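You operate a simulated robot arm through the tools that you are given. There is no shell and no other tool.

The job below is to be done with a simulated robot arm. You get a single attempt, and the scene is never put back.

JOB
Put two scoops of ice into the lunch cooler and close it.
Fine: lift the lid off, use the ice scoop and stand it back where it was, put the lid on, stand the carry handle up. Spill nothing. Set down upright: ice scoop.
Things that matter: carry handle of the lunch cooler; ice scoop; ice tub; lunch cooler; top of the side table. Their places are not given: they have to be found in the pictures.

The check looks at the end state, three seconds after you hand in, the way a careful person would. Anything else that was tipped, shoved, dropped, spilled or broken makes it a failure. Lids that push on must go on centred and level and be pressed home; caps that screw on are set level and turned clockwise until they are tight.

ROBOT AND FRAMES
A 6-joint arm with a two-finger parallel gripper, fixed in place. Base frame: the origin is at the foot of the arm, x ahead of it, y to its left, z up; the work surface is at about z = 0.76. Units: m, degrees, N and s.
With the tool pointing down near the work surface it reaches from about 0.3 to 0.74 m from the base axis. Its first joint turns from -66.0 to 66.0 degrees. Payload 2.45 kg.
Tool frame: the origin (TCP) lies between the finger pads and is the grasp point; the fingertips stand 0.024 m ahead of it; z points along the fingers, y is the line along which they close. The gripper opens to 0.068 m. The fingers are 0.017 m wide and 0.01 m thick; the gripper's body (0.04 by 0.07 m) begins 0.041 m behind the TCP.
Orientation is told as [roll, pitch, yaw] about the base's x, y, z axes, in that order, counted from this pose: with the fingers straight down and closing along the base's y, the tool's x points along the base's -x, its y along +y and its z along -z.

CONTROLS
- The arm moves only by the tool step_arm. Its argument "series" is one flat list of numbers, 7 for each row, row after row: the shift along the tool's x, y, z in units of 20 mm (1.0 is 20 mm), then the turn, a rotation vector about the tool's x, y, z in units of 8 degrees (1.0 is 8 degrees), then the gripper command, from -1 (shut) to 1 (fully open), values between in proportion. In form: [x, y, z, rx, ry, rz, gripper, x, y, z, rx, ry, rz, gripper, ...]. A call has 1 to 20 rows; each row shifts and turns the commanded pose from where the row before left it, along the tool's axes as they then stand. A call with a number of a shift or a turn outside -1 to 1 is refused whole. Rows are played at 5 a second. More than 0.05 m and 8.6 degrees between two rows, or a gripper value outside its range, and nothing of the call is played. Where a pose cannot be reached the arm comes as near as it can. A force on the tool above 40 N (or 10 N above the force at the start of the call, whichever is more), or a blocked arm, ends the call early, and 0.2 s more pass. The fingers move at their own pace (about 0.108 m/s each) and stop on an object; they squeeze with about 44 N. The grip force told is the motor's: it shows also when the fingers shut on nothing. Time passes only in rows, and 0.2 s behind the last, so rows that do not move let the fingers close. It gives the time, the measured TCP pose, the force on the tool (base axes), the opening and the grip force at its end, in the units of the frame above (readings bear some noise), with the torque about the TCP (base axes, N m) and any sound that the robot's microphone picked up, and new pictures: "pictures" is both (left out), scene, wrist or none.
- Cameras (640 x 400 px; columns grow to the right, rows downward): "scene" is fixed at [0.1534, 0.4066, 1.4579]; the picture's right is [-0.86, -0.52, 0.00], its down [-0.32, 0.53, -0.79] and it looks along [0.41, -0.67, -0.62] (base axes); focal length 351 px, centre (320, 200). "wrist" rides on the gripper at [0.084, 0.011, -0.075] in the tool frame; the picture's right is [-0.13, 0.99, 0.00], its down [-0.60, -0.08, -0.79] and it looks along [-0.79, -0.10, 0.61] (tool axes); focal length 251 px, centre (320, 200).
- point_at(camera, pixels): for up to 12 pixels [column, row] of the newest picture of that camera ("zoom" is the newest enlarged one), the place [x, y, z] in the base frame of the surface seen there, good to about 0.002 m. It takes no simulated time.
- enlarge(camera, box): a new picture of the part [left, top, right, bottom] of that camera's present view, enlarged. It takes no simulated time.
- sign_off(): hands the job in; it is judged then, once.

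Unless the task says otherwise, let go and move clear before handing in.

The tools are called after "Call:" as a command line: name --argument value ..., lists and objects as JSON in quotes. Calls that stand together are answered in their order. step_arm: Moves the arm, as the interface text tells. Its arguments: {"type":"object","properties":{"series":{"type":"array"},"pictures":{"type":"string","enum":["both","scene","wrist","none"]}},"required":["series"]} The other tools are called the same way: point_at (camera, pixels) gives the place of the surface under pixels of a picture; enlarge (camera, box) takes an enlarged picture of a part of a camera's view; sign_off () hands the job in.

At the start:

```text
t: 0.0
tcp_pos: [0.4687, 0.1286, 1.2084]
tool_rot: [0.0, -0.1, 0.0]
wrist_force: [0.3, 0.4, -0.7]
wrist_torque: [0.02, 0.0, 0.0]
gripper_width: 0.0681
grip_force: 0.1
```

scene: 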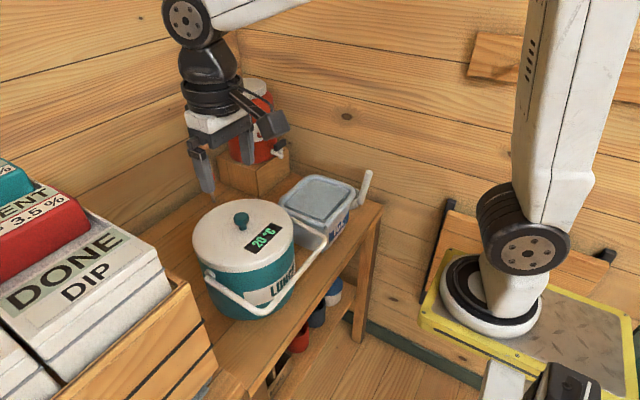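
wrist: 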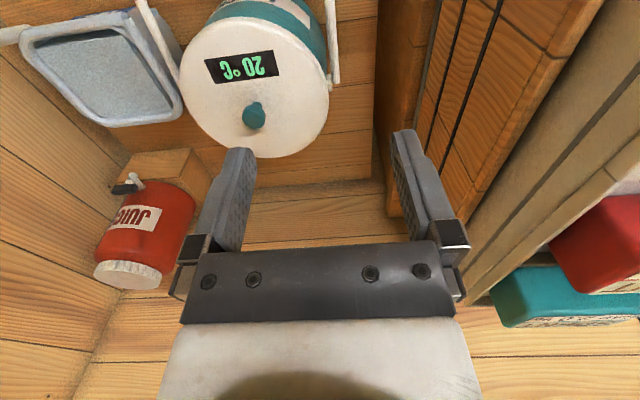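

The scene picture shows the cooler (about 245,255) with a teal knob at (241,218), its handle lying forward, and the ice tub at (318,205) with the white scoop handle at (362,187). I'll enlarge these parts and measure.

Call:
enlarge --camera "scene" --box '[180, 150, 400, 330]'

Call:
enlarge --camera "wrist" --box '[0, 0, 400, 250]'

Call:
point_at --camera "scene" --pixels '[[241, 213], [241, 225], [195, 232], [293, 235], [245, 203], [245, 268], [213, 275], [265, 310], [325, 238], [315, 190], [362, 187], [367, 173]]'

```text
2.22 times, centred on (290, 240) of scene
```

zoom: 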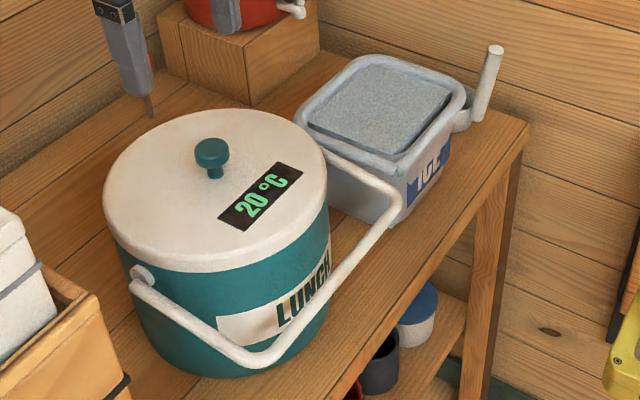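

```text
1.60 times, centred on (200, 125) of wrist
```

zoom: 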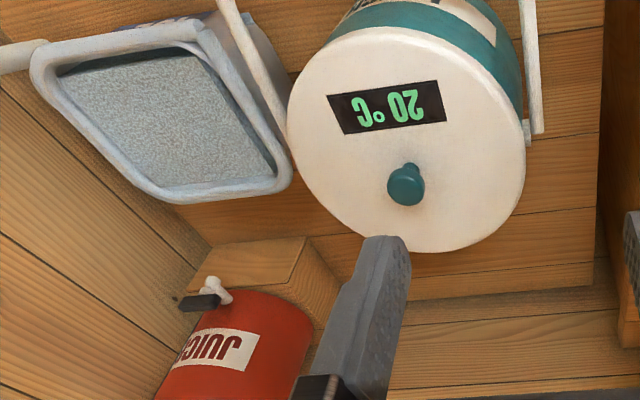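

```text
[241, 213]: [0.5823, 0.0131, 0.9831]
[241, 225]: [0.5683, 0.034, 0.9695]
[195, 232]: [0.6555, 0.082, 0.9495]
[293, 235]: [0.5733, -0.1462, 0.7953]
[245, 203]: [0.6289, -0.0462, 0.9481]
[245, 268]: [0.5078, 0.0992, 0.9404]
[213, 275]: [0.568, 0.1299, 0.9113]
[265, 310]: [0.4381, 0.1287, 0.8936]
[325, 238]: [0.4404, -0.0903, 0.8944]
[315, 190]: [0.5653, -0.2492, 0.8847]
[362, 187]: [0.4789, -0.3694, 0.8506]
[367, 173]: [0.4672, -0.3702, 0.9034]
```

The lid top sits near z=0.95 with the knob top at 0.983, and the scoop handle stands at about (0.47,-0.37). I'll look closer at the tub and scoop and measure the table edges.

Call:
enlarge --camera "scene" --box '[270, 155, 400, 255]'

Call:
point_at --camera "scene" --pixels '[[380, 208], [352, 240], [330, 268], [290, 315], [250, 365], [170, 240], [190, 215], [200, 200], [250, 180], [270, 190], [310, 165], [150, 255]]'

Call:
point_at --camera "wrist" --pixels '[[255, 115], [22, 45], [182, 110], [20, 30], [135, 10], [110, 120], [330, 70], [335, 10], [260, 155], [300, 175], [360, 170], [260, 20]]'

```text
4.00 times, centred on (335, 205) of scene
```

zoom: 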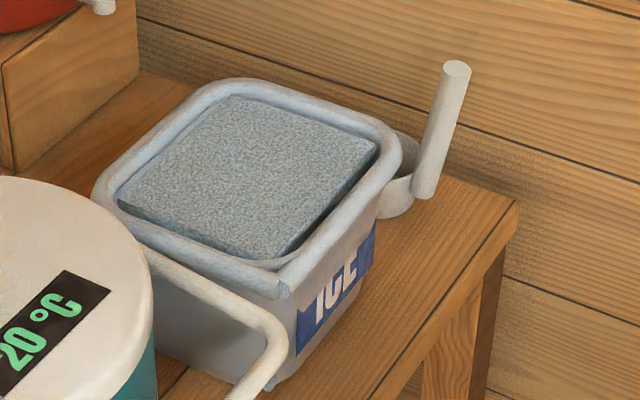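

```text
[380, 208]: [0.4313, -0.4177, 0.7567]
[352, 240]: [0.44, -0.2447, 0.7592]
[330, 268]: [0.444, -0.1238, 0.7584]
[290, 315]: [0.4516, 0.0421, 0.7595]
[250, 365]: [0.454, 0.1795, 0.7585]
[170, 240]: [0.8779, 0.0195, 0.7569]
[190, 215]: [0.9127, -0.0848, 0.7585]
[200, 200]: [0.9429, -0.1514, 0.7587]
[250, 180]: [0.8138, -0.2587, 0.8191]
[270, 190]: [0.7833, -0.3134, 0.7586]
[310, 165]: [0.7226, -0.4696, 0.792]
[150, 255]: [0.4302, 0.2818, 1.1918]
```

```text
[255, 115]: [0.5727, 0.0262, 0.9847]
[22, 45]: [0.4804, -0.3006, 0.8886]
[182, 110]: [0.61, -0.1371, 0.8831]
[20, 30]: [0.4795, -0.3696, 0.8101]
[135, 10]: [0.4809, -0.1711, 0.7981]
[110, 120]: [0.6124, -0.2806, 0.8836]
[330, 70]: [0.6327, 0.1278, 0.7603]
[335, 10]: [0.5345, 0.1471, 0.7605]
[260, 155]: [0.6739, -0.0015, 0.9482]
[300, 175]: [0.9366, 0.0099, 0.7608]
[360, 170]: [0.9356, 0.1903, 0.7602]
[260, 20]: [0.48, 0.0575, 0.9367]
```

The table top is z≈0.759, spanning roughly x 0.45–0.94, and the scoop looks like a cup with an upright handle beside the tub. I'll bring the wrist camera near it for a closer look.

Call:
step_arm --series '[0.15, -1, 0.1, 0, 0, 0, 1, 0.15, -1, 0.1, 0, 0, 0, 1, 0.15, -1, 0.1, 0, 0, 0, 1, 0.15, -1, 0.1, 0, 0, 0, 1, 0.15, -1, 0.1, 0, 0, 0, 1, 0.15, -1, 0.1, 0, 0, 0, 1, 0.15, -1, 0.1, 0, 0, 0, 1, 0.15, -1, 0.1, 0, 0, 0, 1, 0.15, -1, 0.1, 0, 0, 0, 1, 0.15, -1, 0.1, 0, 0, 0, 1, 0.15, -1, 0.1, 0, 0, 0, 1, 0.15, -1, 0.2, 0, 0, 0, 1, 0.15, -1, 0.3, 0, 0, 0, 1, 0.15, -1, 0.4, 0, 0, 0, 1, 0.15, -1, 0.5, 0, 0, 0, 1, 0.15, -1, 0.6, 0, 0, 0, 1, 0.2, -1, 0.6, 0, 0, 0, 1, 0.2, -1, 0.6, 0, 0, 0, 1, 0.2, -1, 0.6, 0, 0, 0, 1, 0.2, -1, 0.6, 0, 0, 0, 1]'

```text
t: 4.2
tcp_pos: [0.4049, -0.2725, 1.0988]
tool_rot: [-0.1, -0.1, 0.0]
wrist_force: [0.0, 0.2, 0.1]
wrist_torque: [-0.02, -0.03, -0.03]
gripper_width: 0.0681
grip_force: 0.1
```

scene: 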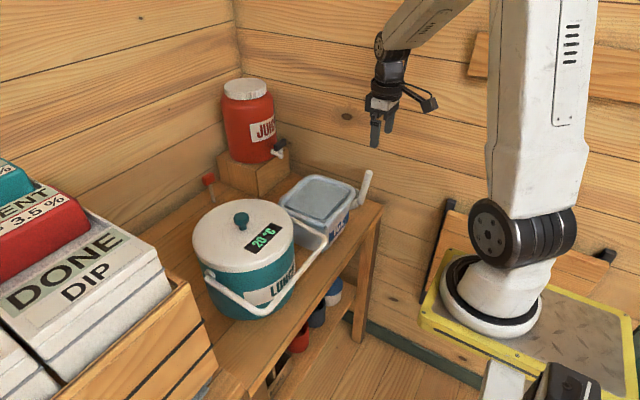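
wrist: 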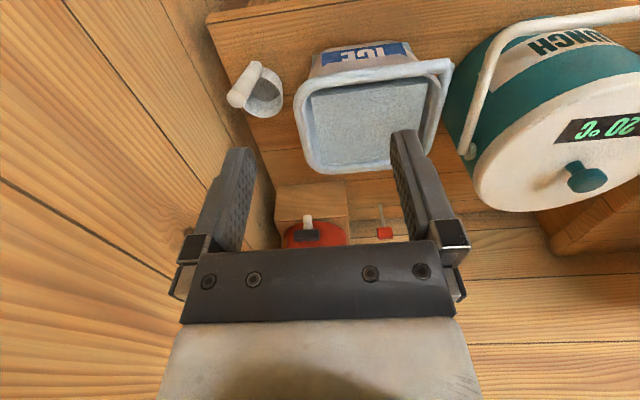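

The wrist picture now shows the scoop as an open cup at (262,92) with its handle at (242,85), and a small red-topped thing stands near scene (208,182). I'll enlarge both and measure.

Call:
enlarge --camera "scene" --box '[170, 150, 330, 250]'

Call:
point_at --camera "scene" --pixels '[[208, 180], [212, 190], [215, 200], [211, 196], [180, 215]]'

Call:
enlarge --camera "wrist" --box '[200, 20, 460, 182]'

Call:
point_at --camera "wrist" --pixels '[[233, 100], [256, 66], [262, 92], [268, 104], [282, 92], [262, 117], [247, 107], [283, 78], [380, 232], [310, 90], [440, 75], [330, 165]]'

```text
4.00 times, centred on (250, 200) of scene
```

zoom: 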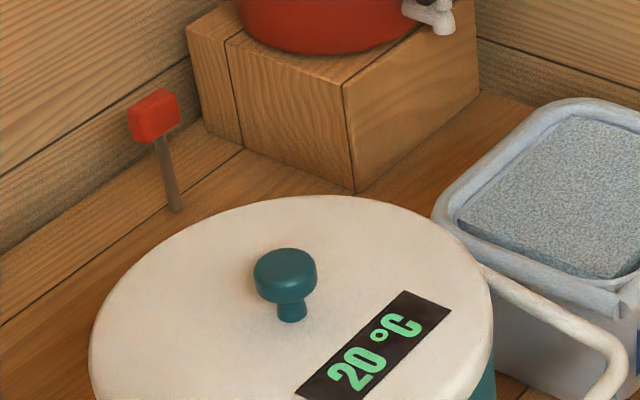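

```text
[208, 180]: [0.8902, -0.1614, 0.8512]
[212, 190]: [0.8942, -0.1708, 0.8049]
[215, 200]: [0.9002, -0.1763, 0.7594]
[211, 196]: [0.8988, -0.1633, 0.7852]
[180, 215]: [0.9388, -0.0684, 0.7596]
```

```text
2.46 times, centred on (330, 101) of wrist
```

zoom: 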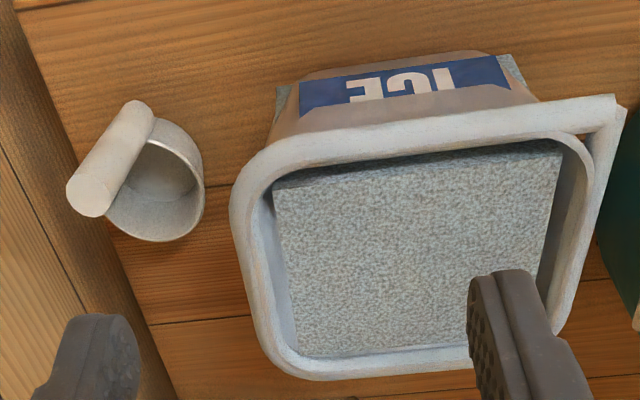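

```text
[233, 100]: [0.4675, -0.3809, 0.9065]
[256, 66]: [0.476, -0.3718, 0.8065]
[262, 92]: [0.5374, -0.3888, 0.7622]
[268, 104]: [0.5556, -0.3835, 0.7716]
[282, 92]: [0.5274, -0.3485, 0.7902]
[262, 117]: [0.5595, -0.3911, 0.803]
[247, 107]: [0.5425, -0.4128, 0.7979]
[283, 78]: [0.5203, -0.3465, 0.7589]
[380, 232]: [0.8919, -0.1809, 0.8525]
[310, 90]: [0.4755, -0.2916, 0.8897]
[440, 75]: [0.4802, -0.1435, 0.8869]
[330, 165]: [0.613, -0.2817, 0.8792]
```

The cup of the scoop is clear in the enlarged picture, with its rim around (155,180) and handle from (92,190) to (135,110). I'll measure its rim, handle and the ice surface.

Call:
point_at --camera "zoom" --pixels '[[201, 190], [155, 240], [115, 223], [185, 135], [160, 180], [88, 195], [110, 160], [135, 112], [300, 190], [540, 170], [320, 340], [420, 270]]'

Call:
point_at --camera "zoom" --pixels '[[200, 215], [175, 235], [130, 232], [204, 170], [195, 150], [170, 125], [75, 195], [100, 212], [148, 115], [120, 105], [280, 160], [560, 130]]'

Call:
point_at --camera "scene" --pixels '[[308, 210], [330, 218], [352, 197], [340, 228], [282, 200], [320, 178], [352, 185], [347, 215], [367, 172], [359, 203], [290, 205], [320, 195]]'

```text
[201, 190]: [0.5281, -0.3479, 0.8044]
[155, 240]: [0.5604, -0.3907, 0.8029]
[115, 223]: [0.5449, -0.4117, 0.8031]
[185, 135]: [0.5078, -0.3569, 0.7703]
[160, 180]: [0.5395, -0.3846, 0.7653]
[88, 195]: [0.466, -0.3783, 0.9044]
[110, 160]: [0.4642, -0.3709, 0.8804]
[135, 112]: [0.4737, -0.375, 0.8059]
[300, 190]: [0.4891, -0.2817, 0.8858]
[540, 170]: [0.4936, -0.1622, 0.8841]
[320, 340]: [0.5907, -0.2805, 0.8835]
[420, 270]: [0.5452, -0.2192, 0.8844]
```

```text
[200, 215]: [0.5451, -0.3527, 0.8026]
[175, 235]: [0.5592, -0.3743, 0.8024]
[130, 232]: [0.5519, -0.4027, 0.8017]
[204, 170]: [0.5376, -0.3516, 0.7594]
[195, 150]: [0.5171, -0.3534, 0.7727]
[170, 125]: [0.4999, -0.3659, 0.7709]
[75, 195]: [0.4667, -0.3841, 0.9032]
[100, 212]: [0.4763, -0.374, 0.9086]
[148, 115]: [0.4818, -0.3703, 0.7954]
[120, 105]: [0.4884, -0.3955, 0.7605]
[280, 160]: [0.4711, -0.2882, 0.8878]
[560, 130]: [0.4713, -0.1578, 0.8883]
```

```text
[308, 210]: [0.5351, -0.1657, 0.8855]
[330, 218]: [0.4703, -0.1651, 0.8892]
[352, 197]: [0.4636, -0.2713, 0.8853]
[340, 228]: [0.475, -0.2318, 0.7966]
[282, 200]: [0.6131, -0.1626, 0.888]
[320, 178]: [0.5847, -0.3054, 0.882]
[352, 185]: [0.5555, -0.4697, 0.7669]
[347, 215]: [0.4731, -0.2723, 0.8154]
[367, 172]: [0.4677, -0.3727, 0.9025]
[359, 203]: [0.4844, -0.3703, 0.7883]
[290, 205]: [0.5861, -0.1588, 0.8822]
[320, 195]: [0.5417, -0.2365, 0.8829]
```

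The ice surface is at z≈0.884, nearly level with the tub rim at 0.888. The scoop cup is centred near (0.524,-0.384) with radius 0.037, rim at 0.803, and its handle near (0.47,-0.378). Now I'll move back toward the cooler to find a clear spot for the lid.

Call:
step_arm --series '[-0.2, 1, -0.4, 0, 0, 0, 1, -0.2, 1, -0.4, 0, 0, 0, 1, -0.2, 1, -0.4, 0, 0, 0, 1, -0.2, 1, -0.4, 0, 0, 0, 1, -0.2, 1, -0.4, 0, 0, 0, 1, -0.2, 1, 0, 0, 0, 0, 1, -0.2, 1, 0, 0, 0, 0, 1, -0.2, 1, 0, 0, 0, 0, 1, -0.2, 1, 0, 0, 0, 0, 1, -0.2, 1, 0, 0, 0, 0, 1, -0.2, 1, 0, 0, 0, 0, 1, -0.2, 1, 0, 0, 0, 0, 1, -0.2, 1, 0, 0, 0, 0, 1, -0.2, 1, 0, 0, 0, 0, 1, -0.2, 1, 0, 0, 0, 0, 1, -0.2, 1, 0, 0, 0, 0, 1, 0, 1, 0, 0, 0, 0, 1, 0, 1, 0, 0, 0, 0, 1]'

```text
t: 8.0
tcp_pos: [0.4665, 0.0882, 1.1389]
tool_rot: [0.0, -0.1, 0.0]
wrist_force: [-0.4, 0.3, 0.1]
wrist_torque: [0.01, -0.01, 0.0]
gripper_width: 0.0677
grip_force: 0.1
```

scene: 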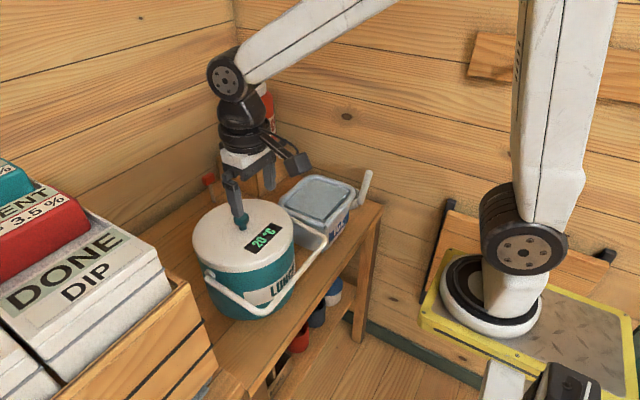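
wrist: 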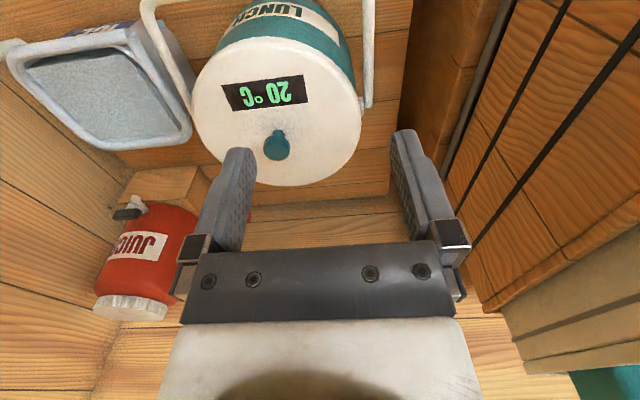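

Table edge runs left of the cooler near wrist column 400. I'll measure the lid rim, the table edge and the free area there.

Call:
point_at --camera "wrist" --pixels '[[395, 60], [405, 60], [380, 110], [395, 110], [375, 180], [430, 80], [360, 120], [340, 190], [300, 210], [278, 183], [195, 110], [362, 115]]'

Call:
point_at --camera "wrist" --pixels '[[277, 140], [277, 150], [268, 145], [289, 148], [278, 160], [340, 55], [368, 60], [365, 105], [150, 20], [185, 90], [225, 170], [340, 165]]'

Call:
enlarge --camera "wrist" --box '[180, 0, 420, 200]'

```text
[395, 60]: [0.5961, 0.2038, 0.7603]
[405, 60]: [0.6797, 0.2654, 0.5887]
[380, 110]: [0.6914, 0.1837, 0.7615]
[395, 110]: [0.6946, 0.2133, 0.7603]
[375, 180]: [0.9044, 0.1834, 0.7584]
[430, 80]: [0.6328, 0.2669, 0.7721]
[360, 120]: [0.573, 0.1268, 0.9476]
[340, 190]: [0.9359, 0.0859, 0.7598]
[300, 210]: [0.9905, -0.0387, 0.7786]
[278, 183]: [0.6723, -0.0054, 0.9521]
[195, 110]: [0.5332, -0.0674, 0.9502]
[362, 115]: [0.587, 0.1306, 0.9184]
```

```text
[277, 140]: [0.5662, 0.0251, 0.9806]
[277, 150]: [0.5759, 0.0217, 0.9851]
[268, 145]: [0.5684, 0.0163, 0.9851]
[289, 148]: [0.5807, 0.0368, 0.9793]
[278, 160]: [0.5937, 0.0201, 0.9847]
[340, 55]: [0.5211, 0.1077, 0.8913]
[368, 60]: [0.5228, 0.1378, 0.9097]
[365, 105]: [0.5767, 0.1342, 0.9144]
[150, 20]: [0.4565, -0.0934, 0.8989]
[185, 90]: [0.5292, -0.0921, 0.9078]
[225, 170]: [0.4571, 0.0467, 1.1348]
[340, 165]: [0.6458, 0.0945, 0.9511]
```

```text
2.00 times, centred on (300, 100) of wrist
```

zoom: 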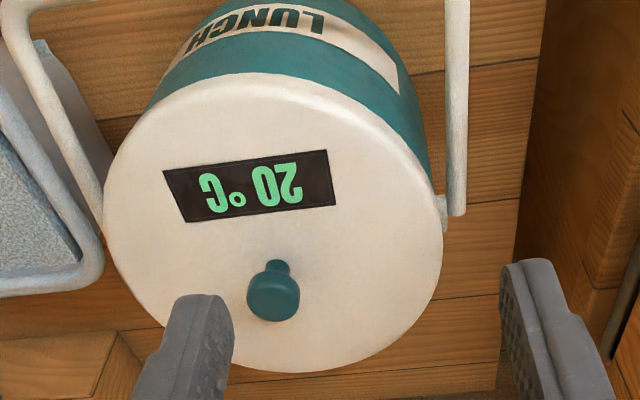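

The knob is at about (0.574,0.0235) with its head at z 0.97–0.985, and the lid radius is about 0.103. The clear spot for the lid is behind the cooler near (0.775,0.08). I'll move above the knob and tilt the tool 20° forward so that same grip reaches that spot.

Call:
step_arm --series '[-0.9, -0.54, 0.8, 0, 0, 0, 1, -0.9, -0.54, 0.8, 0, 0, 0, 1, -0.9, -0.54, 0.8, 0, 0, 0, 1, -0.9, -0.54, 0.8, 0, 0, 0, 1, -0.9, -0.54, 0.8, 0, 0, 0, 1, -0.87, -0.54, 0.8, 0, 0, 0, 1, 0, 0, 0, 0, -0.833, 0, 1, 0, 0, 0, 0, -0.833, 0, 1, 0, 0, 0, 0, -0.834, 0, 1, 0, 0, 0, 0, 0, 0, 1]'

Call:
enlarge --camera "scene" --box '[180, 150, 320, 250]'

```text
t: 10.2
tcp_pos: [0.5741, 0.0233, 1.0424]
tool_rot: [0.0, -20.2, 0.0]
wrist_force: [-0.7, 0.0, -0.3]
wrist_torque: [-0.01, -0.01, 0.02]
gripper_width: 0.0682
grip_force: 0.1
```

scene: 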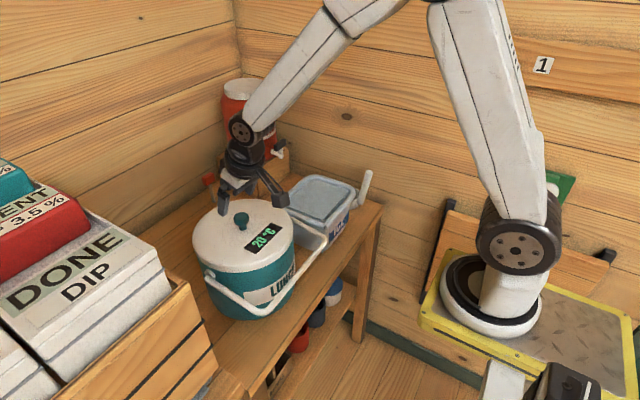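
wrist: 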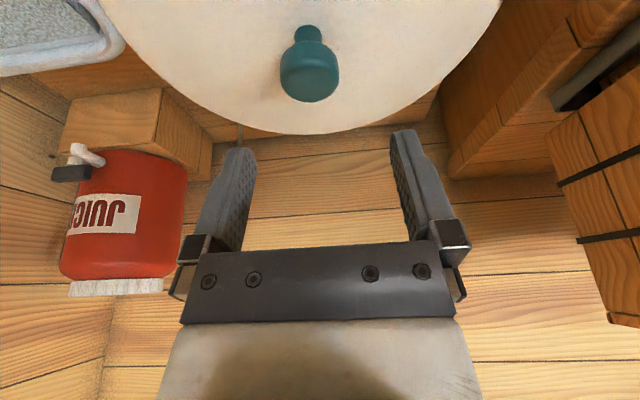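

```text
4.00 times, centred on (250, 200) of scene
```

zoom: 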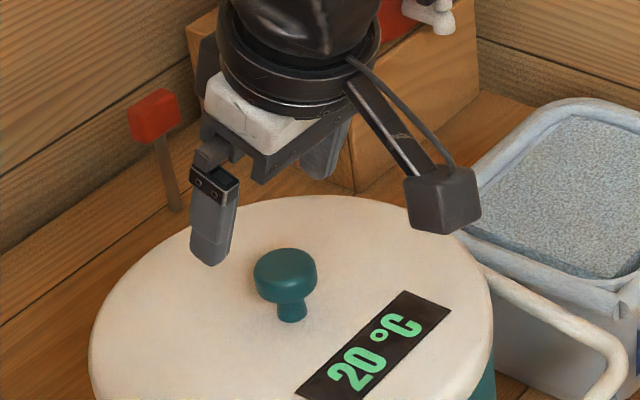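

TCP is over the knob (0.5741,0.0233) at a 20° tilt, but the wrist camera arm hangs on the robot side and would be close to the cooler when I lower the lid behind it. I'll turn the tool half round about its own axis to put the camera on the far side, and see whether that joint allows it.

Call:
step_arm --series '[0, 0, 0, 0, 0, 1, 1, 0, 0, 0, 0, 0, 1, 1, 0, 0, 0, 0, 0, 1, 1, 0, 0, 0, 0, 0, 1, 1, 0, 0, 0, 0, 0, 1, 1, 0, 0, 0, 0, 0, 1, 1, 0, 0, 0, 0, 0, 1, 1, 0, 0, 0, 0, 0, 1, 1, 0, 0, 0, 0, 0, 1, 1, 0, 0, 0, 0, 0, 1, 1, 0, 0, 0, 0, 0, 1, 1, 0, 0, 0, 0, 0, 1, 1, 0, 0, 0, 0, 0, 1, 1, 0, 0, 0, 0, 0, 1, 1, 0, 0, 0, 0, 0, 1, 1, 0, 0, 0, 0, 0, 1, 1, 0, 0, 0, 0, 0, 1, 1, 0, 0, 0, 0, 0, 1, 1, 0, 0, 0, 0, 0, 1, 1, 0, 0, 0, 0, 0, 1, 1]'

```text
t: 14.4
tcp_pos: [0.5755, 0.0235, 1.0421]
tool_rot: [7.2, 18.9, -159.0]
wrist_force: [0.5, 0.3, 0.8]
wrist_torque: [-0.01, -0.04, 0.01]
gripper_width: 0.0679
grip_force: 0.0
```

scene: 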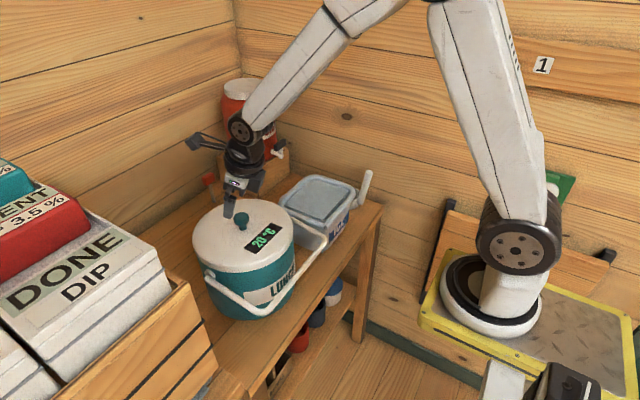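
wrist: 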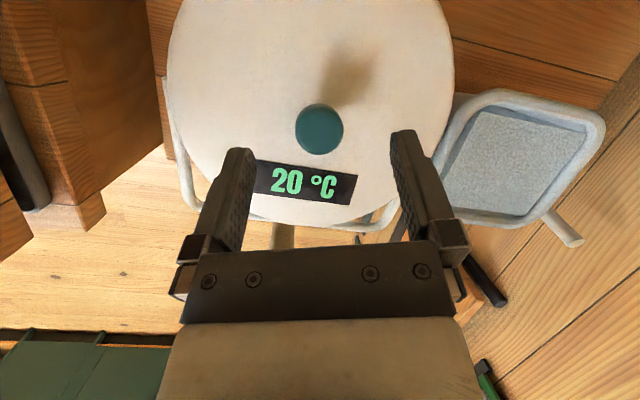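

The half turn works (yaw −159°), and the knob is seen at wrist (319,128). I'll finish the turn and measure the knob centre from this view.

Call:
step_arm --series '[0, 0, 0, 0, 0, 1, 1, 0, 0, 0, 0, 0, 1, 1, 0, 0, 0, 0, 0, 0.5, 1]' --pictures "wrist"

Call:
enlarge --camera "wrist" --box '[240, 60, 400, 160]'

```text
t: 15.2
tcp_pos: [0.5741, -0.0134, 1.0392]
tool_rot: [-1.1, 20.2, -179.7]
wrist_force: [-0.1, 0.0, 1.1]
wrist_torque: [0.01, 0.03, -0.03]
gripper_width: 0.0682
grip_force: 0.0
out of reach, approached as far as the arm can: row 2, 3
```

wrist: 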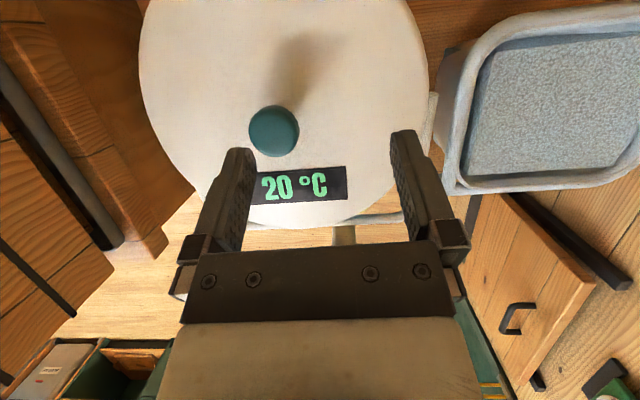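

```text
4.00 times, centred on (320, 110) of wrist
```

zoom: 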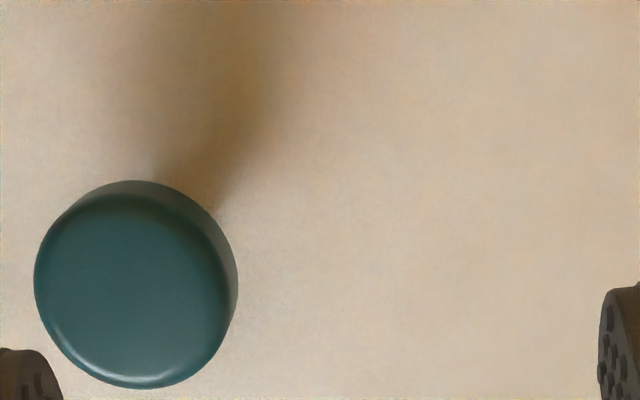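

The joint's limit lies just past 168°, and TCP shifted to y=-0.013. I'll turn back to −160°, then make the tilt purely about the closing axis so the pads stay upright on the knob.

Call:
step_arm --series '[0, 0, 0, 0, 0, -1, 1, 0, 0, 0, 0, 0, -1, 1, 0, 0, 0, 0, 0, -0.5, 1, 0, 0, 0, 0.285, -0.783, 0, 1, 0, 0, 0, 0.285, -0.783, 0, 1, 0, 0, 0, 0.285, -0.783, 0, 1, 0, 0, 0, 0, 0.833, 0, 1, 0, 0, 0, 0, 0.833, 0, 1, 0, 0, 0, 0, 0.834, 0, 1, 0, 0, 0, 0, 0, 0, 1]' --pictures "wrist"

Call:
enlarge --camera "wrist" --box '[240, 60, 400, 160]'

```text
t: 17.4
tcp_pos: [0.5738, -0.0134, 1.0387]
tool_rot: [0.0, 20.2, -160.0]
wrist_force: [0.7, 0.1, 0.0]
wrist_torque: [0.0, 0.02, 0.02]
gripper_width: 0.0681
grip_force: 0.1
```

wrist: 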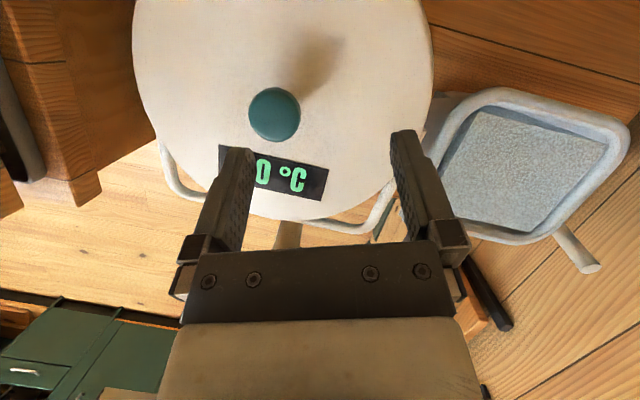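

```text
4.00 times, centred on (320, 110) of wrist
```

zoom: 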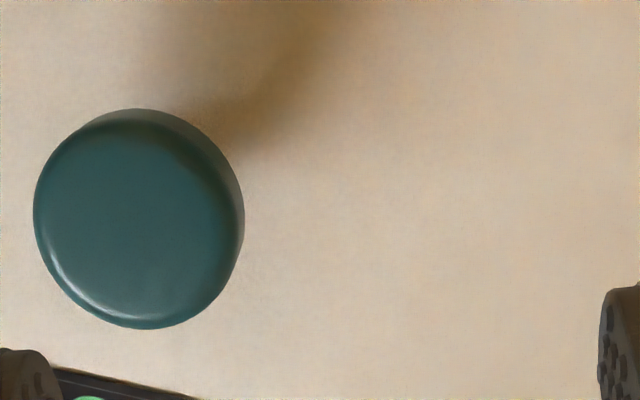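

The orientation is now clean (0, 20.2, −160) and TCP sits at y≈−0.013, so the knob appears left of centre at zoom (135,220). I'll measure the knob top's edges and the lid rim precisely.

Call:
point_at --camera "zoom" --pixels '[[45, 215], [225, 215], [135, 318], [135, 125], [135, 220]]'

Call:
point_at --camera "wrist" --pixels '[[135, 50], [160, 130], [430, 50], [400, 120], [350, 205], [200, 185], [230, 195]]'

```text
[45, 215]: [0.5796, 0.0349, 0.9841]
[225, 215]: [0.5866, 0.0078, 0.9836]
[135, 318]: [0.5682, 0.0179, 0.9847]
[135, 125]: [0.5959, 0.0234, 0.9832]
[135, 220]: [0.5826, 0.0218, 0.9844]
```

```text
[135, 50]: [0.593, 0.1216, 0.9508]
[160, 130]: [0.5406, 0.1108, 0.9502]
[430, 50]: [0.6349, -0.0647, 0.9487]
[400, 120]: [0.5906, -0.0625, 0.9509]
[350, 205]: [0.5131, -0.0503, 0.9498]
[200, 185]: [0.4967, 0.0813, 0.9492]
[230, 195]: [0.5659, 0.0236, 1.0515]
```

The knob centre is (0.582,0.021) and its head is 28 mm across. I'll centre the TCP over it and come halfway down.

Call:
step_arm --series '[0.45, -0.73, 0.165, 0, 0, 0, 1, 0.45, -0.73, 0.165, 0, 0, 0, 1, -0.248, 0, 0.68, 0, 0, 0, 1, -0.248, 0, 0.68, 0, 0, 0, 1, 0, 0, 0, 0, 0, 0, 1]' --pictures "wrist"

```text
t: 18.6
tcp_pos: [0.5809, 0.0204, 1.0083]
tool_rot: [0.0, 20.1, -160.0]
wrist_force: [-0.8, 0.1, -0.2]
wrist_torque: [0.0, 0.05, -0.01]
gripper_width: 0.0683
grip_force: 0.1
```

wrist: 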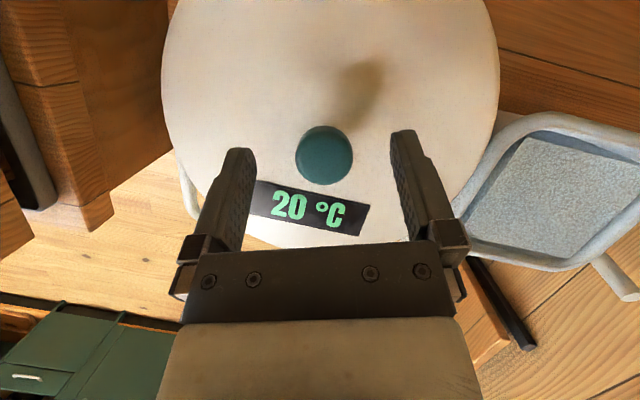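

The knob is centred between the pads at wrist (322,155), TCP z=1.008. I'll go down 28 mm and close.

Call:
step_arm --series '[-0.24, 0, 0.66, 0, 0, 0, 1, -0.24, 0, 0.66, 0, 0, 0, 1, 0, 0, 0, 0, 0, 0, 1, 0, 0, 0, 0, 0, 0, -1, 0, 0, 0, 0, 0, 0, -1, 0, 0, 0, 0, 0, 0, -1, 0, 0, 0, 0, 0, 0, -1]'

Call:
enlarge --camera "scene" --box '[180, 150, 320, 250]'

```text
t: 20.2
tcp_pos: [0.5808, 0.0214, 0.9806]
tool_rot: [0.1, 20.2, -160.0]
wrist_force: [1.9, -3.2, -2.9]
wrist_torque: [-0.11, -0.14, -0.02]
gripper_width: 0.0305
grip_force: 44.1
```

scene: 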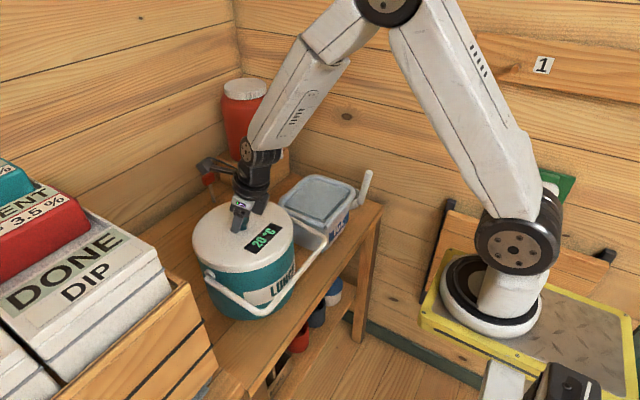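
wrist: 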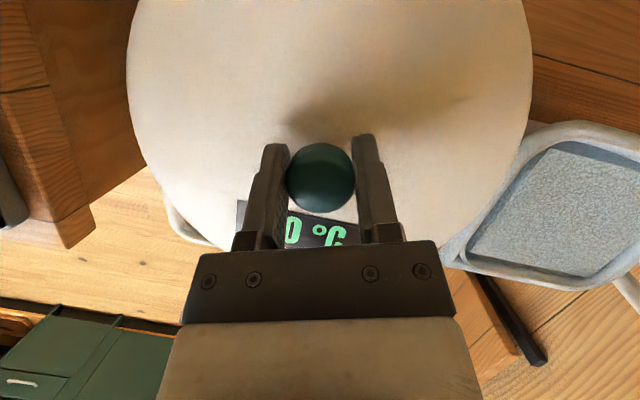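

```text
4.00 times, centred on (250, 200) of scene
```

zoom: 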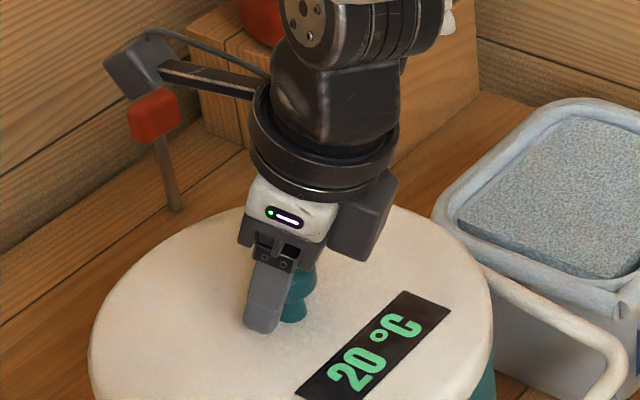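

The fingers hold the knob at 30.5 mm width, with the reference grasp at (0.5808,0.0214,0.9806). I'll lift gently by 20 mm and watch the force.

Call:
step_arm --series '[0.086, 0, -0.235, 0, 0, 0, -1, 0.086, 0, -0.235, 0, 0, 0, -1, 0.086, 0, -0.235, 0, 0, 0, -1, 0.086, 0, -0.235, 0, 0, 0, -1]'

```text
t: 21.2
tcp_pos: [0.5808, 0.0217, 1.0009]
tool_rot: [0.0, 20.1, -160.0]
wrist_force: [-0.6, 0.8, -0.2]
wrist_torque: [0.05, -0.02, -0.01]
gripper_width: 0.0306
grip_force: 44.1
heard: snap
```

scene: 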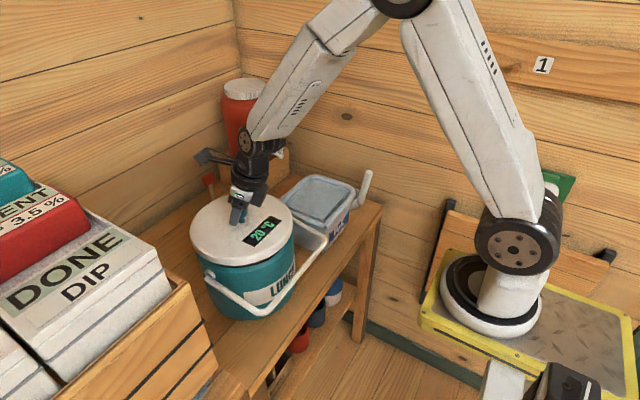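
wrist: 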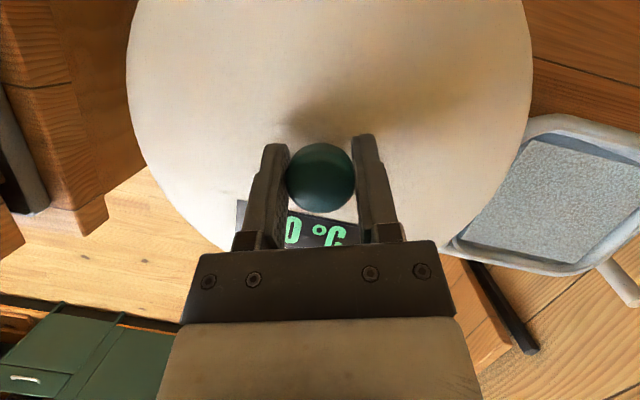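

The lid snapped free and hangs level in the grip. I'll lift higher and carry it to about (0.785,0.085) behind the cooler.

Call:
step_arm --series '[0.308, 0, -0.846, 0, 0, 0, -1, 0.308, 0, -0.846, 0, 0, 0, -1, 0.308, 0, -0.846, 0, 0, 0, -1, 0.308, 0, -0.846, 0, 0, 0, -1, 0.308, 0, -0.846, 0, 0, 0, -1, 0.91, 0.036, 0.333, 0, 0, 0, -1, 0.91, 0.036, 0.333, 0, 0, 0, -1, 0.91, 0.036, 0.333, 0, 0, 0, -1, 0.91, 0.036, 0.333, 0, 0, 0, -1, 0.91, 0.036, 0.333, 0, 0, 0, -1, 0.91, 0.036, 0.333, 0, 0, 0, -1, 0.91, 0.036, 0.333, 0, 0, 0, -1, 0.91, 0.036, 0.333, 0, 0, 0, -1, 0.91, 0.036, 0.333, 0, 0, 0, -1, 0.91, 0.036, 0.333, 0, 0, 0, -1, 0.91, 0.036, 0.333, 0, 0, 0, -1]'

```text
t: 24.6
tcp_pos: [0.7842, 0.0881, 1.0916]
tool_rot: [0.1, 20.1, -159.9]
wrist_force: [0.2, 0.1, -1.8]
wrist_torque: [-0.02, -0.01, -0.03]
gripper_width: 0.0309
grip_force: 44.1
```

scene: 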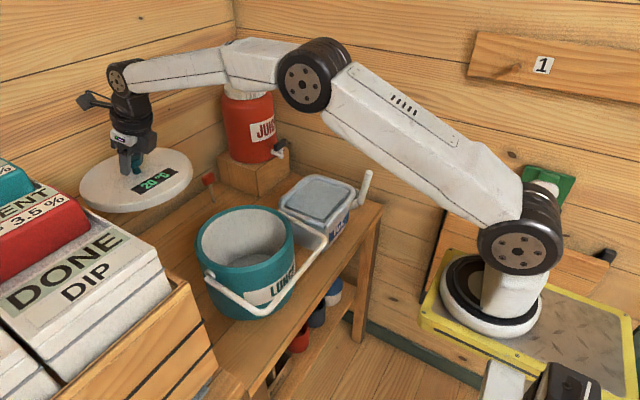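
wrist: 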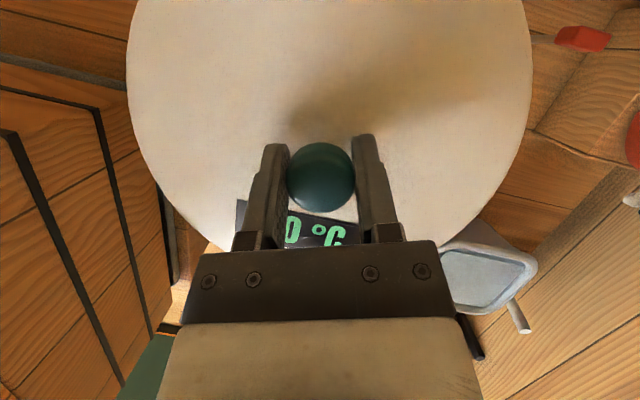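

The lid is over the clear table area behind the cooler and the reach is fine. I'll lower it partway and check the track.

Call:
step_arm --series '[-0.33, 0, 0.907, 0, 0, 0, -1, -0.33, 0, 0.907, 0, 0, 0, -1, -0.33, 0, 0.907, 0, 0, 0, -1, -0.33, 0, 0.907, 0, 0, 0, -1, -0.33, 0, 0.907, 0, 0, 0, -1, -0.33, 0, 0.907, 0, 0, 0, -1, -0.33, 0, 0.907, 0, 0, 0, -1]'

Call:
enlarge --camera "scene" --box '[90, 130, 330, 300]'

```text
t: 26.2
tcp_pos: [0.7846, 0.0858, 0.9559]
tool_rot: [0.1, 20.1, -159.9]
wrist_force: [0.7, -0.2, -1.1]
wrist_torque: [-0.01, -0.02, 0.0]
gripper_width: 0.0308
grip_force: 43.6
```

scene: 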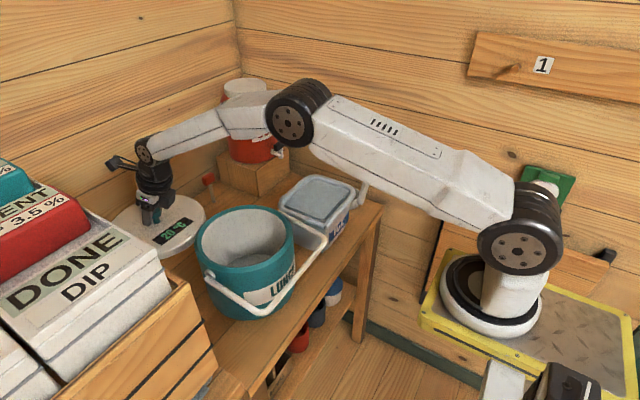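
wrist: 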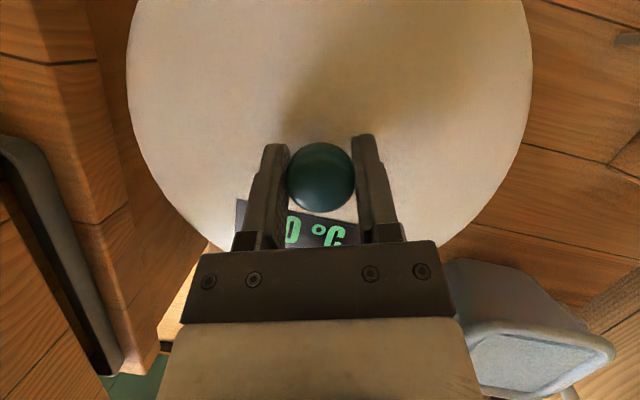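

```text
2.35 times, centred on (210, 215) of scene
```

zoom: 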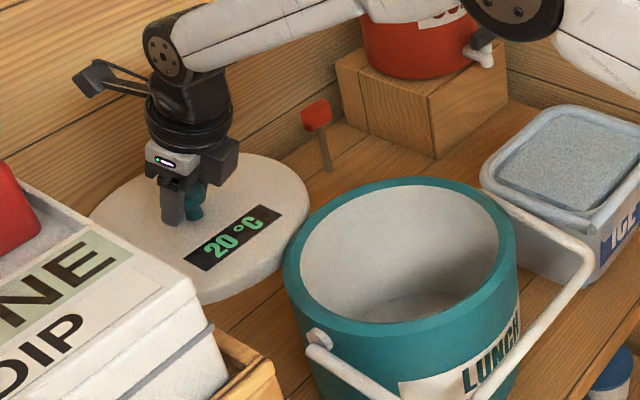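

The lid is level and heading to clear table. Before going lower I'll check how far the forearm is above the cooler rim by measuring points on the arm and the rim.

Call:
point_at --camera "scene" --pixels '[[148, 150], [165, 158], [190, 145], [220, 138], [240, 133], [265, 128], [290, 122], [200, 240], [290, 232], [245, 275], [245, 207], [218, 248]]'

Call:
point_at --camera "zoom" --pixels '[[300, 195], [230, 295], [305, 225], [215, 300], [150, 265], [290, 260], [400, 180], [400, 190], [440, 300], [330, 335]]'

```text
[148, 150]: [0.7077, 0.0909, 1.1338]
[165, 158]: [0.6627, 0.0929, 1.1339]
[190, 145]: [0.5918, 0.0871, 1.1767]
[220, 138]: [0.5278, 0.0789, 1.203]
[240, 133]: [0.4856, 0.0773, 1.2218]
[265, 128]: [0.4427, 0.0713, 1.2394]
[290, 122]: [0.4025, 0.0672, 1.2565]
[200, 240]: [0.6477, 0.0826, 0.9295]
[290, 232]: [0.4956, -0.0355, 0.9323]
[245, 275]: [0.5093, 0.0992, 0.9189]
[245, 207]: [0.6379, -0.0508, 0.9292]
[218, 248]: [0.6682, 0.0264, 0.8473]
```

```text
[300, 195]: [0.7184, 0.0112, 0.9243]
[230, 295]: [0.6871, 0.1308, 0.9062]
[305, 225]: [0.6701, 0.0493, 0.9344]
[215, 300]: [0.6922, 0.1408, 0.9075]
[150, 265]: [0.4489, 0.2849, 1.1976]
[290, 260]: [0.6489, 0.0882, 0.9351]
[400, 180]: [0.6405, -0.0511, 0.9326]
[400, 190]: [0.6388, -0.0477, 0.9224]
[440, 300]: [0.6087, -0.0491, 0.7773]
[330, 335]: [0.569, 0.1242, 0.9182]
```

The forearm will stay about 6 cm above the cooler rim (0.935), and lid-to-cooler clearance is about 12 mm. I'll lower the rest of the way, slowly at the end.

Call:
step_arm --series '[-0.318, 0, 0.873, 0, 0, 0, -1, -0.318, 0, 0.873, 0, 0, 0, -1, -0.318, 0, 0.873, 0, 0, 0, -1, -0.318, 0, 0.873, 0, 0, 0, -1, -0.318, 0, 0.873, 0, 0, 0, -1, -0.318, 0, 0.873, 0, 0, 0, -1, -0.318, 0, 0.873, 0, 0, 0, -1, 0, 0, 0, 0, 0, 0, -1]'

Call:
enlarge --camera "scene" --box '[90, 130, 250, 260]'

```text
t: 28.0
tcp_pos: [0.7873, 0.0859, 0.8263]
tool_rot: [-0.1, 20.1, -160.0]
wrist_force: [0.0, 0.1, -0.7]
wrist_torque: [0.01, 0.0, -0.02]
gripper_width: 0.0307
grip_force: 43.8
```

scene: 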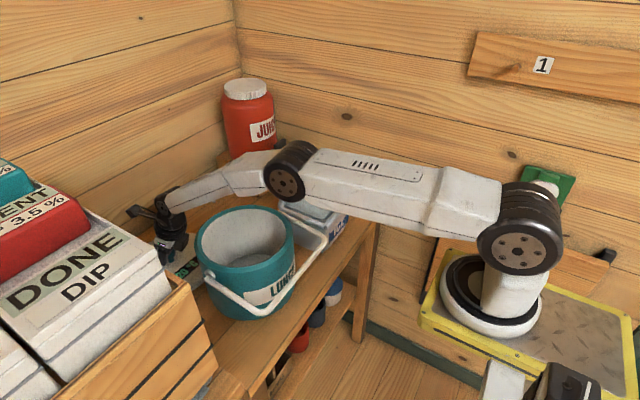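
wrist: 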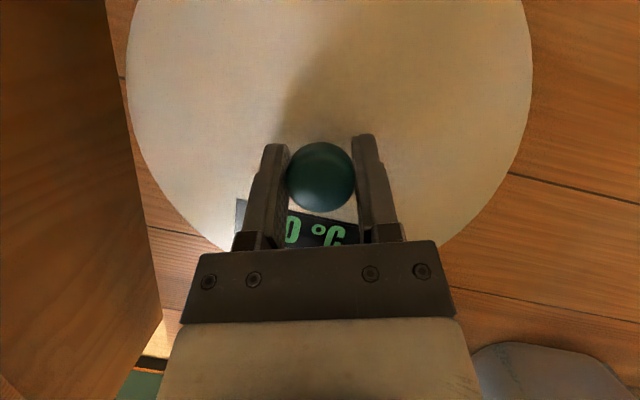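

```text
3.08 times, centred on (170, 195) of scene
```

zoom: 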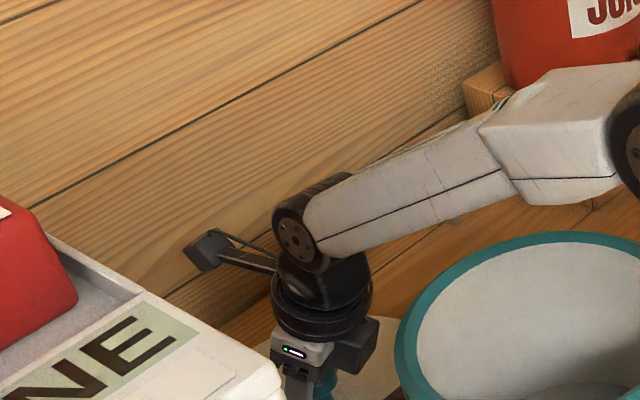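

Still no contact at TCP z=0.826. I'll lower in 2 mm rows and watch for the table.

Call:
step_arm --series '[-0.034, 0, 0.094, 0, 0, 0, -1, -0.034, 0, 0.094, 0, 0, 0, -1, -0.034, 0, 0.094, 0, 0, 0, -1, -0.034, 0, 0.094, 0, 0, 0, -1]' --pictures "none"

```text
t: 29.0
tcp_pos: [0.7851, 0.0874, 0.8188]
tool_rot: [0.0, 20.1, -160.1]
wrist_force: [-4.2, -1.2, 8.4]
wrist_torque: [-0.3, 0.66, 0.01]
gripper_width: 0.0306
grip_force: 43.6
```

The lid touches the table at its near edge (8 N, torque shows contact toward the cooler side). I'll press 2 mm further to let it settle flat.

Call:
step_arm --series '[-0.017, 0, 0.047, 0, 0, 0, -1, -0.017, 0, 0.047, 0, 0, 0, -1]' --pictures "wrist"

```text
t: 29.6
tcp_pos: [0.785, 0.0858, 0.8186]
tool_rot: [0.1, 20.5, -160.0]
wrist_force: [-11.2, -2.6, 25.7]
wrist_torque: [-0.1, 0.68, 0.08]
gripper_width: 0.0308
grip_force: 44.3
```

wrist: 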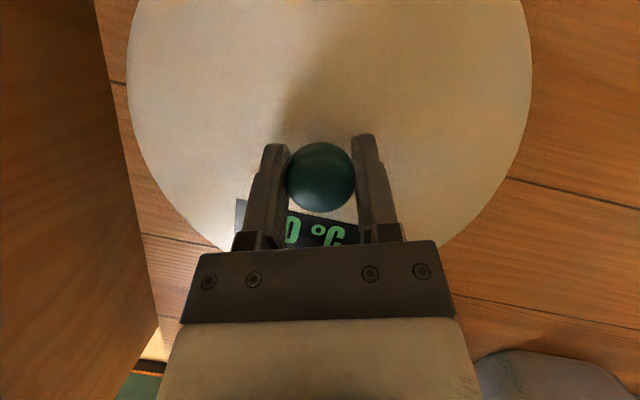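

The force rises to 26 N with no further motion, so the lid is flat on the table. I'll ease off, open, and lift clear.

Call:
step_arm --series '[0.034, 0, -0.094, 0, 0, 0, -1, 0, 0, 0, 0, 0, 0, 0.5, 0, 0, 0, 0, 0, 0, 1, 0, 0, 0, 0, 0, 0, 1, 0.1, 0, -0.3, 0, 0, 0, 1, 0.17, 0, -0.47, 0, 0, 0, 1, 0.308, 0, -0.846, 0, 0, 0, 1, 0.308, 0, -0.846, 0, 0, 0, 1, 0.308, 0, -0.846, 0, 0, 0, 1, 0.308, 0, -0.846, 0, 0, 0, 1, 0.308, 0, -0.846, 0, 0, 0, 1, 0.308, 0, -0.846, 0, 0, 0, 1, 0.308, 0, -0.846, 0, 0, 0, 1, 0.308, 0, -0.846, 0, 0, 0, 1, 0.308, 0, -0.846, 0, 0, 0, 1, 0.308, 0, -0.846, 0, 0, 0, 1, 0.308, 0, -0.846, 0, 0, 0, 1, 0.308, 0, -0.846, 0, 0, 0, 1]'

Call:
enlarge --camera "scene" --box '[90, 130, 330, 300]'

```text
t: 33.4
tcp_pos: [0.7844, 0.0865, 1.051]
tool_rot: [-0.1, 20.0, -160.0]
wrist_force: [0.4, -0.9, -0.1]
wrist_torque: [-0.03, -0.01, 0.0]
gripper_width: 0.0678
grip_force: 0.1
```

scene: 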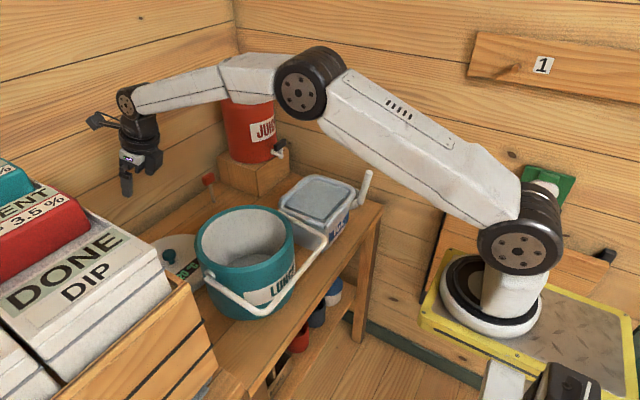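
wrist: 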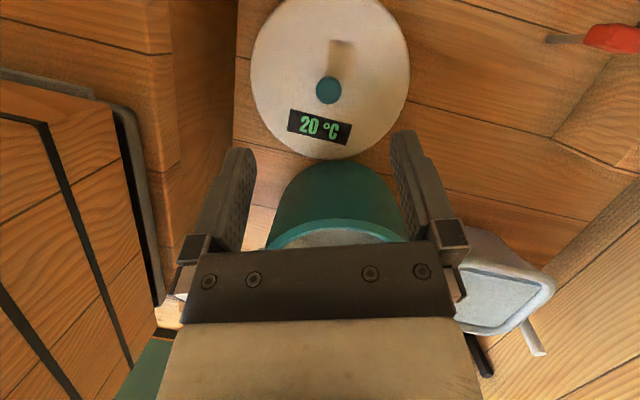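

```text
2.35 times, centred on (210, 215) of scene
```

zoom: 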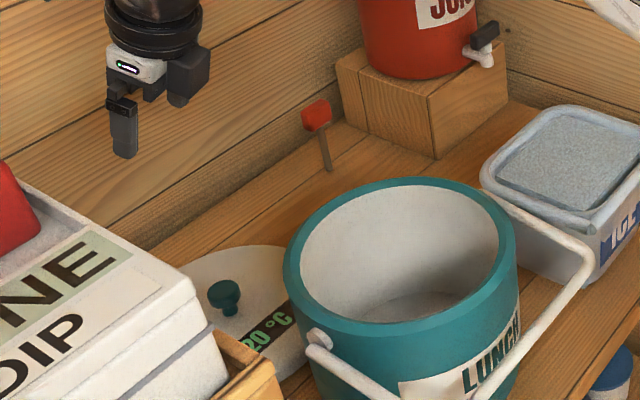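

The lid is lying flat on the table behind the cooler, knob up. Next I'll back away, straighten the tool, and turn it to yaw −90 so the wrist camera faces the scoop.

Call:
step_arm --series '[-0.967, 0.433, -0.707, 0, 0, 0, 1, -0.967, 0.433, -0.707, 0, 0, 0, 1, -0.967, 0.433, -0.707, 0, 0, 0, 1, -0.967, 0.433, -0.707, 0, 0, 0, 1, -0.967, 0.433, -0.707, 0, 0, 0, 1, -0.967, 0.433, -0.707, 0, 0, 0, 1, -0.967, 0.433, -0.707, 0, 0, 0, 1, -0.967, 0.433, -0.707, 0, 0, 0, 1, -0.967, 0.433, -0.707, 0, 0, 0, 1, -0.967, 0.433, -0.707, 0, 0, 0, 1, -0.967, 0.433, -0.707, 0, 0, 0, 1, -0.967, 0.433, -0.707, 0, 0, 0, 1, -0.967, 0.433, -0.707, 0, 0, 0, 1, -0.967, 0.433, -0.707, 0, 0, 0, 1, -0.967, 0.433, -0.707, 0, 0, 0, 1, 0, 0, 0, 0, -0.833, 0, 1, 0, 0, 0, 0, -0.833, 0, 1, 0, 0, 0, 0, -0.834, 0, 1]' --pictures "none"

Call:
step_arm --series '[0, 0, 0, 0, 0, -0.972, 1, 0, 0, 0, 0, 0, -0.972, 1, 0, 0, 0, 0, 0, -0.972, 1, 0, 0, 0, 0, 0, -0.972, 1, 0, 0, 0, 0, 0, -0.972, 1, 0, 0, 0, 0, 0, -0.972, 1, 0, 0, 0, 0, 0, -0.972, 1, 0, 0, 0, 0, 0, -0.972, 1, 0, 0, 0, 0, 0, -0.974, 1, -0.75, -0.125, 0.9375, 0, 0, 0, 1, -0.75, -0.125, 0.9375, 0, 0, 0, 1, -0.75, -0.125, 0.9375, 0, 0, 0, 1, -0.75, -0.125, 0.9375, 0, 0, 0, 1, -0.75, -0.125, 0.9375, 0, 0, 0, 1, -0.75, -0.125, 0.9375, 0, 0, 0, 1, -0.75, -0.125, 0.9375, 0, 0, 0, 1, -0.75, -0.125, 0.9375, 0, 0, 0, 1]'

```text
t: 37.2
tcp_pos: [0.5042, -0.1537, 1.1488]
tool_rot: [-0.1, 0.0, -160.0]
wrist_force: [-0.2, 0.3, -1.4]
wrist_torque: [0.03, -0.02, 0.02]
gripper_width: 0.0683
grip_force: 0.0
```

```text
t: 40.8
tcp_pos: [0.4854, -0.2737, 0.9961]
tool_rot: [0.1, 0.0, -90.1]
wrist_force: [-0.6, -0.1, -0.9]
wrist_torque: [-0.01, -0.02, 0.02]
gripper_width: 0.0679
grip_force: 0.1
```

scene: 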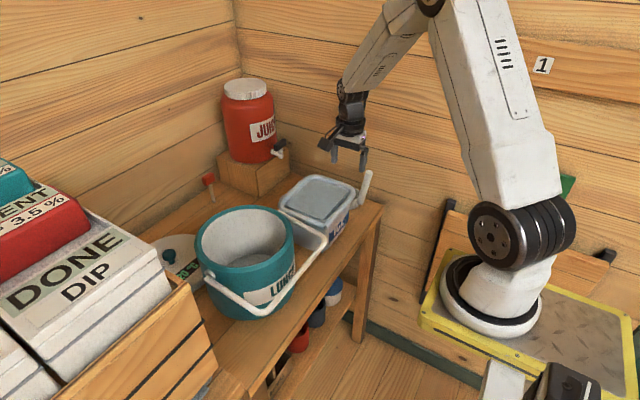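
wrist: 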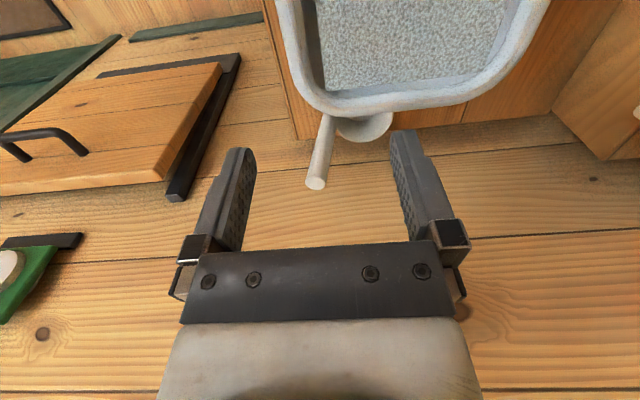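

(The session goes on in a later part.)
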